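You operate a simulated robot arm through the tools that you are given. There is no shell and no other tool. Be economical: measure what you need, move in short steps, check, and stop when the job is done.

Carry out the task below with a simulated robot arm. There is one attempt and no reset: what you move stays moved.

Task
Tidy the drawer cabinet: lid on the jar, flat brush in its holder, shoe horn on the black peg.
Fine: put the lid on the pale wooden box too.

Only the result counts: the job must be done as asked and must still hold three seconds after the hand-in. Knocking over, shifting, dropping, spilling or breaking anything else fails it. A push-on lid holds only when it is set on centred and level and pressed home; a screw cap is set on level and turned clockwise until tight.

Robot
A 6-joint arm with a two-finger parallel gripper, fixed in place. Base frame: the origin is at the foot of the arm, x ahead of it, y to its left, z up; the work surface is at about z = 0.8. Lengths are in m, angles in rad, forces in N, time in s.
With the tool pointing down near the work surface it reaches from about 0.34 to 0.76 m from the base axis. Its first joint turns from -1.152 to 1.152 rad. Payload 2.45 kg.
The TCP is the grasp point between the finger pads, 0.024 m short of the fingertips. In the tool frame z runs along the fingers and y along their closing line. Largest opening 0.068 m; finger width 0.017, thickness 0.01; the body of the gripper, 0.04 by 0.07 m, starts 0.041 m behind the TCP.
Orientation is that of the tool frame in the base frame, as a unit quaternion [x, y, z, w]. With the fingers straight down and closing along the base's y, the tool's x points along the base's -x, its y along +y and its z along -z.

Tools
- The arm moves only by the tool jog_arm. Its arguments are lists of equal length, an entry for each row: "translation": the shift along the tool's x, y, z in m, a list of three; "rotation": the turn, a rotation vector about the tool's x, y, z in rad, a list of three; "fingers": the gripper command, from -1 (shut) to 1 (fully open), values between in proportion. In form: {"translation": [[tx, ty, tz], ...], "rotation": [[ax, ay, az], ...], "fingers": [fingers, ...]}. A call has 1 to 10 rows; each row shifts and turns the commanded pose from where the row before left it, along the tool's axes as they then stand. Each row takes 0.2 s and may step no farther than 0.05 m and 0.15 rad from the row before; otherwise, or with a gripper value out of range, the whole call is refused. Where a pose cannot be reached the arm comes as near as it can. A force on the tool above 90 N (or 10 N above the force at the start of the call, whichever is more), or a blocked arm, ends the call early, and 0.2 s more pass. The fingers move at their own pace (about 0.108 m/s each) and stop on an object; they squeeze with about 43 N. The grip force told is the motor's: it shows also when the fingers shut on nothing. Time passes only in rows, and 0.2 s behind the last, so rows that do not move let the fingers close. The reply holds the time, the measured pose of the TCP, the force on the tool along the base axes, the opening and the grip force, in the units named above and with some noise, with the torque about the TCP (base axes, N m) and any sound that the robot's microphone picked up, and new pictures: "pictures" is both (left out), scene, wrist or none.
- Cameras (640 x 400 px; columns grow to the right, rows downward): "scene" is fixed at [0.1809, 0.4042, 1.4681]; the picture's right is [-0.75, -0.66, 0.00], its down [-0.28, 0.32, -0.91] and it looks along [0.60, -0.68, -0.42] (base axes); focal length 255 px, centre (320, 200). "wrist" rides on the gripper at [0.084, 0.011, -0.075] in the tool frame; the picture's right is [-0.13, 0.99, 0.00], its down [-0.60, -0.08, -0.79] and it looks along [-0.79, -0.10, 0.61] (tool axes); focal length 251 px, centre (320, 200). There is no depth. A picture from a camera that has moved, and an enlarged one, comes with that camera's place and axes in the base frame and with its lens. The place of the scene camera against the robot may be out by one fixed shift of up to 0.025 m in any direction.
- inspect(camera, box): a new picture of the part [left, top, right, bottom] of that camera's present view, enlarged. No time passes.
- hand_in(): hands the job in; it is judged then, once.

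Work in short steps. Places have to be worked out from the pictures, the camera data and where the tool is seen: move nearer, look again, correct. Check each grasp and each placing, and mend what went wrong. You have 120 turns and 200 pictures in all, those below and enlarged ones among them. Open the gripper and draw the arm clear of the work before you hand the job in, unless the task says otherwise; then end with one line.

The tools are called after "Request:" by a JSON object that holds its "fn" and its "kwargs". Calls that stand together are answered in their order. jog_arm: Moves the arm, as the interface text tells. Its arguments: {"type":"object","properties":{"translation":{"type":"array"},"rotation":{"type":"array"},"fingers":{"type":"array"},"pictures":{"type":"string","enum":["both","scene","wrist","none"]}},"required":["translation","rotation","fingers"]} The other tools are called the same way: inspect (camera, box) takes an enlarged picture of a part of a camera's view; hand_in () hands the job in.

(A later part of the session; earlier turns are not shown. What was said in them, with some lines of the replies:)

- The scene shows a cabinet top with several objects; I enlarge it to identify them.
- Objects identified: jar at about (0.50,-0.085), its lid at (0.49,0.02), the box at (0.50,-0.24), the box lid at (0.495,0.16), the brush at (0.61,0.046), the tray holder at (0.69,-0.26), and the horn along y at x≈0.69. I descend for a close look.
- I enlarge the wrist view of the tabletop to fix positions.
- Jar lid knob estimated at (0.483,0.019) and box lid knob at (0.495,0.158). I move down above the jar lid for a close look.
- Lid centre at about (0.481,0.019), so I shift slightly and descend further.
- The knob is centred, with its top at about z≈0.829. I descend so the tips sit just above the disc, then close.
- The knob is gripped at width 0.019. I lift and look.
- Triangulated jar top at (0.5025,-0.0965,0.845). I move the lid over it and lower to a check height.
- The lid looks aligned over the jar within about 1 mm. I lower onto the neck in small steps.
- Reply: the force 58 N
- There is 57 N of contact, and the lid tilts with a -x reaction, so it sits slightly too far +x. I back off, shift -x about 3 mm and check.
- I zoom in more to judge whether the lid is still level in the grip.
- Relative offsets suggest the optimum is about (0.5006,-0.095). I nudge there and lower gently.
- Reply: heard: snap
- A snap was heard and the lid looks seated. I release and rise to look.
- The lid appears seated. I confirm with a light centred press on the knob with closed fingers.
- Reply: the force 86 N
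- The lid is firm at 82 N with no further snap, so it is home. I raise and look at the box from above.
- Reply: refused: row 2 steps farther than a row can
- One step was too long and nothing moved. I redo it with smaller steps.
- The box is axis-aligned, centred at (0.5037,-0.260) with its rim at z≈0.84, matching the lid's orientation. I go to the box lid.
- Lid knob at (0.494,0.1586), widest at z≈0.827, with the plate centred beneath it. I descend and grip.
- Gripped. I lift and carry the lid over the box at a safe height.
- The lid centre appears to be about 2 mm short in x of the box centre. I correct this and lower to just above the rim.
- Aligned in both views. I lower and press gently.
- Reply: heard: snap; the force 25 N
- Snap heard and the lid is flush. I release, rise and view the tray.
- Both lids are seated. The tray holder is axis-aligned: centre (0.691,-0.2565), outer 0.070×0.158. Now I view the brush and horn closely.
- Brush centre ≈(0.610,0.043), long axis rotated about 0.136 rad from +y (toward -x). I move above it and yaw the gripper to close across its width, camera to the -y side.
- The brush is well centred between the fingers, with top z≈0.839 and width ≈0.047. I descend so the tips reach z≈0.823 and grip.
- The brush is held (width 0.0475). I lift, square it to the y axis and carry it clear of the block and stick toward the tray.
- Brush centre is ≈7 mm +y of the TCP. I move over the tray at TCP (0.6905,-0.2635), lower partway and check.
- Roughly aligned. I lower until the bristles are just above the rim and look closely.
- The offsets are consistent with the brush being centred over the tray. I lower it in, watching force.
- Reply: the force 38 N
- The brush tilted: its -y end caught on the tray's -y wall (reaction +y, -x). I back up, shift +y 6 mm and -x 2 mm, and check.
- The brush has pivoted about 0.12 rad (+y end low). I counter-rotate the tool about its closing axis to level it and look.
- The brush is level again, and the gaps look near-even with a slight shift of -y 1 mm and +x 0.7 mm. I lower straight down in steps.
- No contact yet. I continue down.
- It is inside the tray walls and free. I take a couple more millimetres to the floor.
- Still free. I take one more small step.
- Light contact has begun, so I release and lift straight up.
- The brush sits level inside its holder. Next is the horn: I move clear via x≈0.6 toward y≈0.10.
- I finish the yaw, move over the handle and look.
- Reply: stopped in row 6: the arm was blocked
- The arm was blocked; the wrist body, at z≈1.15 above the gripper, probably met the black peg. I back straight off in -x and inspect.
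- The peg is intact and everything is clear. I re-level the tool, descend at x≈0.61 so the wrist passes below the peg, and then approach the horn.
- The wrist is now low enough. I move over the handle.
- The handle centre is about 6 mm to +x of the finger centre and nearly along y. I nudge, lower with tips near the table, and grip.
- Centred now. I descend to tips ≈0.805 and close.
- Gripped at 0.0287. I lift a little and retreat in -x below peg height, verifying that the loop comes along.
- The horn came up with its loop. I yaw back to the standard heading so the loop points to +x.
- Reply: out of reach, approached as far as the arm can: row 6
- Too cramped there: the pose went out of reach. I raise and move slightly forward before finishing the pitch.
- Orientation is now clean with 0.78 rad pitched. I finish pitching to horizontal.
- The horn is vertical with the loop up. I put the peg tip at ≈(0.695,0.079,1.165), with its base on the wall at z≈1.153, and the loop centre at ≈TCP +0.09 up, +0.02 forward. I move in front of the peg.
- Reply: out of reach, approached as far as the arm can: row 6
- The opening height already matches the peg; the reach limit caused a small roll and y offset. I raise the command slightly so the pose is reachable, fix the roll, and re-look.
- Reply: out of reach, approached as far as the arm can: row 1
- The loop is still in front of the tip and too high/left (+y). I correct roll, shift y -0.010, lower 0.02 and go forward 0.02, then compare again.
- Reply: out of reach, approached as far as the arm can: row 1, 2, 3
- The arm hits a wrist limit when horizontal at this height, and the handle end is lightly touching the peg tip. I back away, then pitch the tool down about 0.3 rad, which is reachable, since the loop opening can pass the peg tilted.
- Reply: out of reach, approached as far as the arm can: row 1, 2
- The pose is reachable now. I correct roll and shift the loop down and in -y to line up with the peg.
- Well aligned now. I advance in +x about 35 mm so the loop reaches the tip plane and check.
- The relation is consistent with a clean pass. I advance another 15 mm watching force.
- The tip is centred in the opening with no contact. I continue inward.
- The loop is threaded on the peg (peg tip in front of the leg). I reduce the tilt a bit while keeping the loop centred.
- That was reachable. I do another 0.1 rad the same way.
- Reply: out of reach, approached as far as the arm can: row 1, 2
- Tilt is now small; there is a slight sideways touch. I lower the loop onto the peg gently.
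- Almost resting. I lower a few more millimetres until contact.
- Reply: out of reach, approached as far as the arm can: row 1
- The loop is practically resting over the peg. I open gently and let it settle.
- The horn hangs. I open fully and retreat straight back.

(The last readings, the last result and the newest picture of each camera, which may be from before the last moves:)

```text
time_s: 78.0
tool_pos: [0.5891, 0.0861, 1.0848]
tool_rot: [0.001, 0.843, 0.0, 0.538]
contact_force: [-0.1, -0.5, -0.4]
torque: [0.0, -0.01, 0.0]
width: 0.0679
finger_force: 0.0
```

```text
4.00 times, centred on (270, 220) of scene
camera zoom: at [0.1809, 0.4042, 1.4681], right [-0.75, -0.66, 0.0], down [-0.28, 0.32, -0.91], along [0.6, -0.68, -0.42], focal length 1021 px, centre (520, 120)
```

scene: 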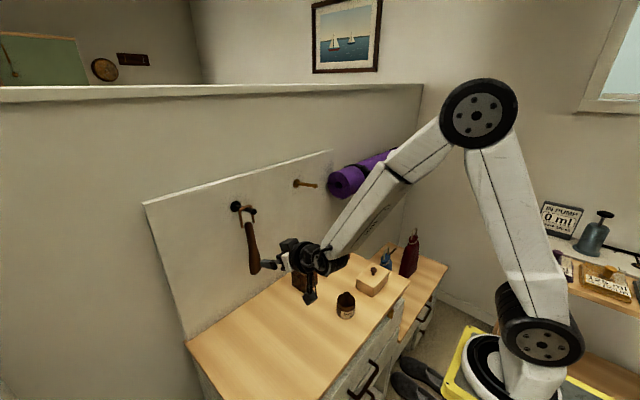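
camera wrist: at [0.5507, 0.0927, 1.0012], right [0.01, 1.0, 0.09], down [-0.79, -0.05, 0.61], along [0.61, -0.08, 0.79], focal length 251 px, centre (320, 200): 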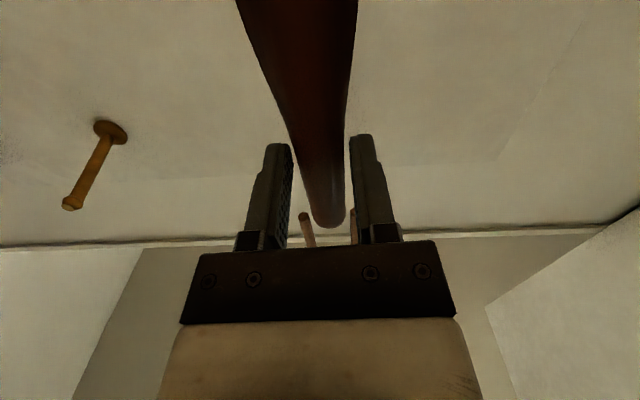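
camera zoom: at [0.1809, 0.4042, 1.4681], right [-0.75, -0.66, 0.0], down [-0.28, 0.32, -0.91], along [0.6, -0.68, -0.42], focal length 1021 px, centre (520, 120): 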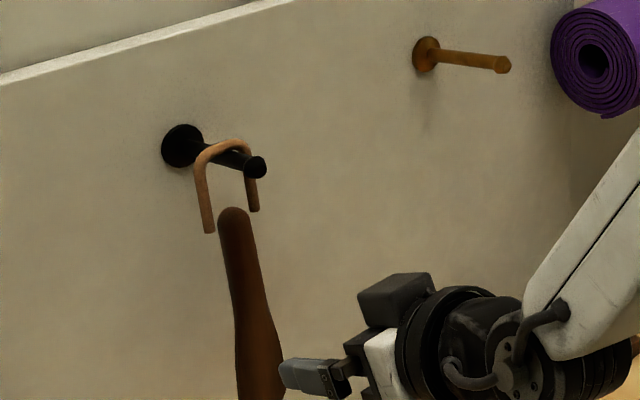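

The horn hangs. I retreat further up and back and let it settle.

Request:
{"fn": "jog_arm", "kwargs": {"translation": [[-0.01, 0, -0.04], [-0.01, 0, -0.04], [-0.01, 0, -0.04], [0, 0, 0], [0, 0, 0], [0, 0, 0], [0, 0, 0]], "rotation": [[0, 0.1, 0], [0, 0.1, 0], [0, 0.1, 0], [0, 0, 0], [0, 0, 0], [0, 0, 0], [0, 0, 0]], "fingers": [1, 1, 1, 1, 1, 1, 1], "pictures": "both"}}

Request:
{"fn": "inspect", "kwargs": {"camera": "scene", "box": [210, 180, 310, 290]}}

Request:
{"fn": "inspect", "kwargs": {"camera": "scene", "box": [270, 230, 410, 330]}}

```text
time_s: 79.6
tool_pos: [0.5032, 0.0864, 1.1685]
tool_rot: [0.001, 0.913, -0.001, 0.408]
contact_force: [0.2, -0.2, 0.2]
torque: [0.03, 0.01, 0.0]
width: 0.0681
finger_force: 0.1
camera wrist: at [0.3912, 0.0957, 1.1564], right [0.09, 0.99, 0.1], down [-0.19, -0.08, 0.98], along [0.98, -0.11, 0.18], focal length 251 px, centre (320, 200)
```

scene: 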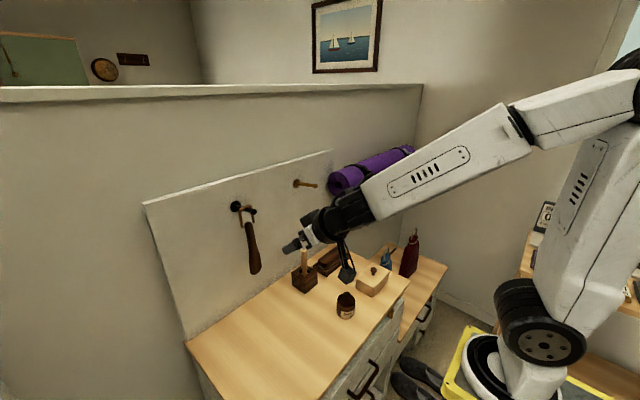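
wrist: 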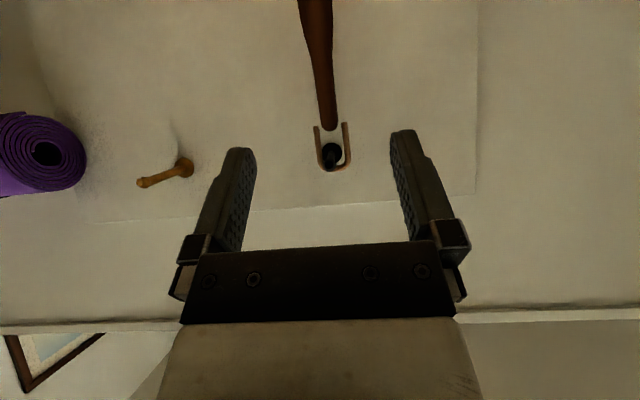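

```text
3.64 times, centred on (260, 235) of scene
camera zoom: at [0.1809, 0.4042, 1.4681], right [-0.75, -0.66, 0.0], down [-0.28, 0.32, -0.91], along [0.6, -0.68, -0.42], focal length 928 px, centre (538, 73)
```

zoom: 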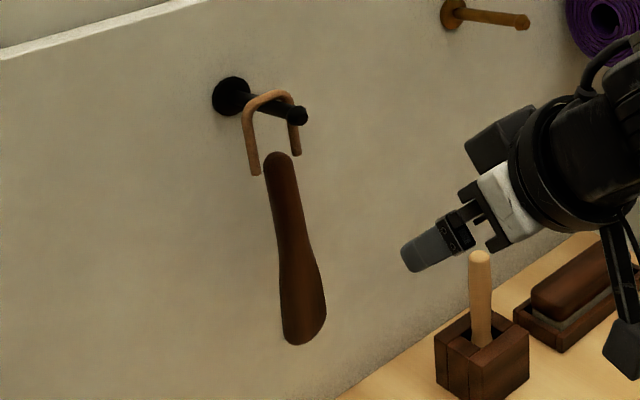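

```text
4.00 times, centred on (340, 280) of scene
camera zoom: at [0.1809, 0.4042, 1.4681], right [-0.75, -0.66, 0.0], down [-0.28, 0.32, -0.91], along [0.6, -0.68, -0.42], focal length 1021 px, centre (240, -120)
```

zoom: 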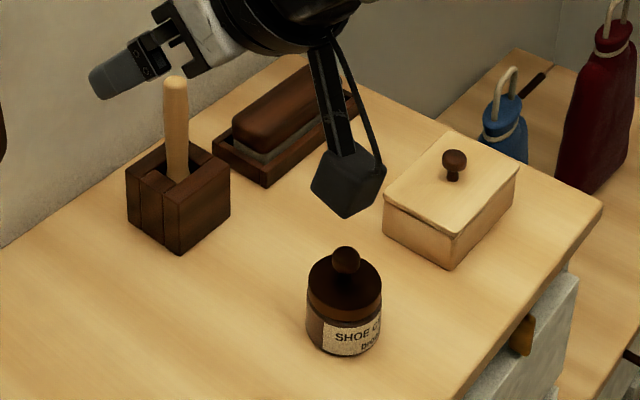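

Everything is in place. I draw the arm farther clear, wait two seconds and compare the horn.

Request:
{"fn": "jog_arm", "kwargs": {"translation": [[0, 0, -0.04], [0, 0, -0.04], [0, 0, 0], [0, 0, 0], [0, 0, 0], [0, 0, 0], [0, 0, 0], [0, 0, 0], [0, 0, 0], [0, 0, 0]], "rotation": [[0, 0.1, 0], [0, 0.1, 0], [0, 0, 0], [0, 0, 0], [0, 0, 0], [0, 0, 0], [0, 0, 0], [0, 0, 0], [0, 0, 0], [0, 0, 0]], "fingers": [1, 1, 1, 1, 1, 1, 1, 1, 1, 1], "pictures": "scene"}}

Request:
{"fn": "inspect", "kwargs": {"camera": "scene", "box": [210, 180, 310, 290]}}

Request:
{"fn": "inspect", "kwargs": {"camera": "scene", "box": [280, 240, 400, 330]}}

```text
time_s: 81.8
tool_pos: [0.4565, 0.0921, 1.223]
tool_rot: [0.0, 0.95, 0.0, 0.313]
contact_force: [-0.2, -0.1, -1.1]
torque: [0.0, 0.02, -0.05]
width: 0.0683
finger_force: 0.0
out of reach, approached as far as the arm can: row 2
```

scene: 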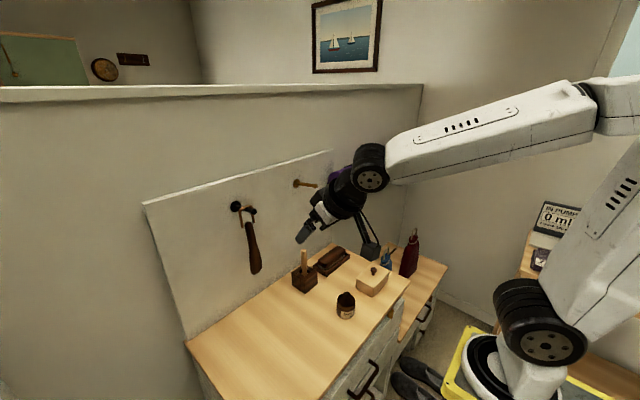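

```text
3.64 times, centred on (260, 235) of scene
camera zoom: at [0.1809, 0.4042, 1.4681], right [-0.75, -0.66, 0.0], down [-0.28, 0.32, -0.91], along [0.6, -0.68, -0.42], focal length 928 px, centre (538, 73)
```

zoom: 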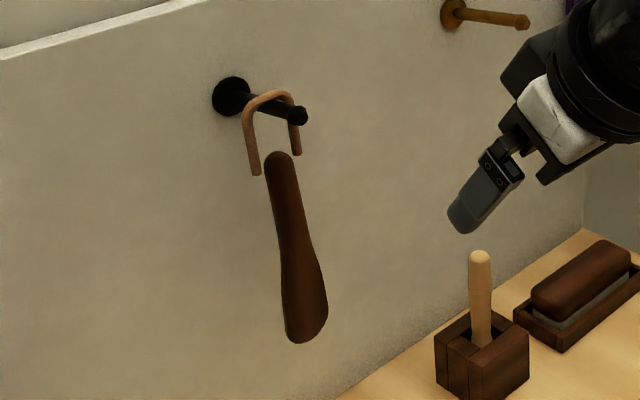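

```text
4.44 times, centred on (340, 285) of scene
camera zoom: at [0.1809, 0.4042, 1.4681], right [-0.75, -0.66, 0.0], down [-0.28, 0.32, -0.91], along [0.6, -0.68, -0.42], focal length 1134 px, centre (231, -178)
```

zoom: 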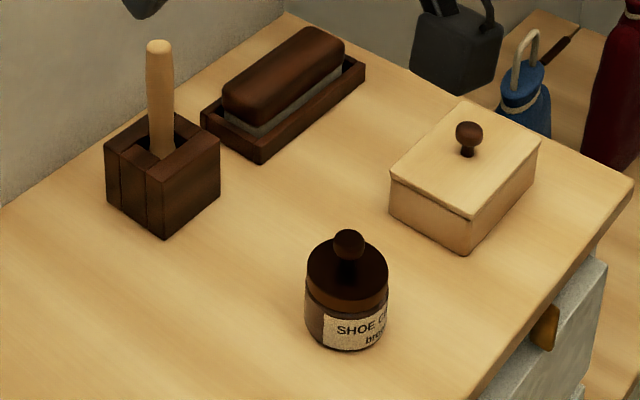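

The horn is steady on the black peg, the brush is in its holder, both lids are seated, and the arm is clear. I hand in.

Request:
{"fn": "hand_in", "kwargs": {}}

```text
The job is handed in.
```

I put the lid on the jar, the flat brush in its holder, the shoe horn on the black peg and the lid on the pale wooden box, then drew the arm clear and handed the job in.
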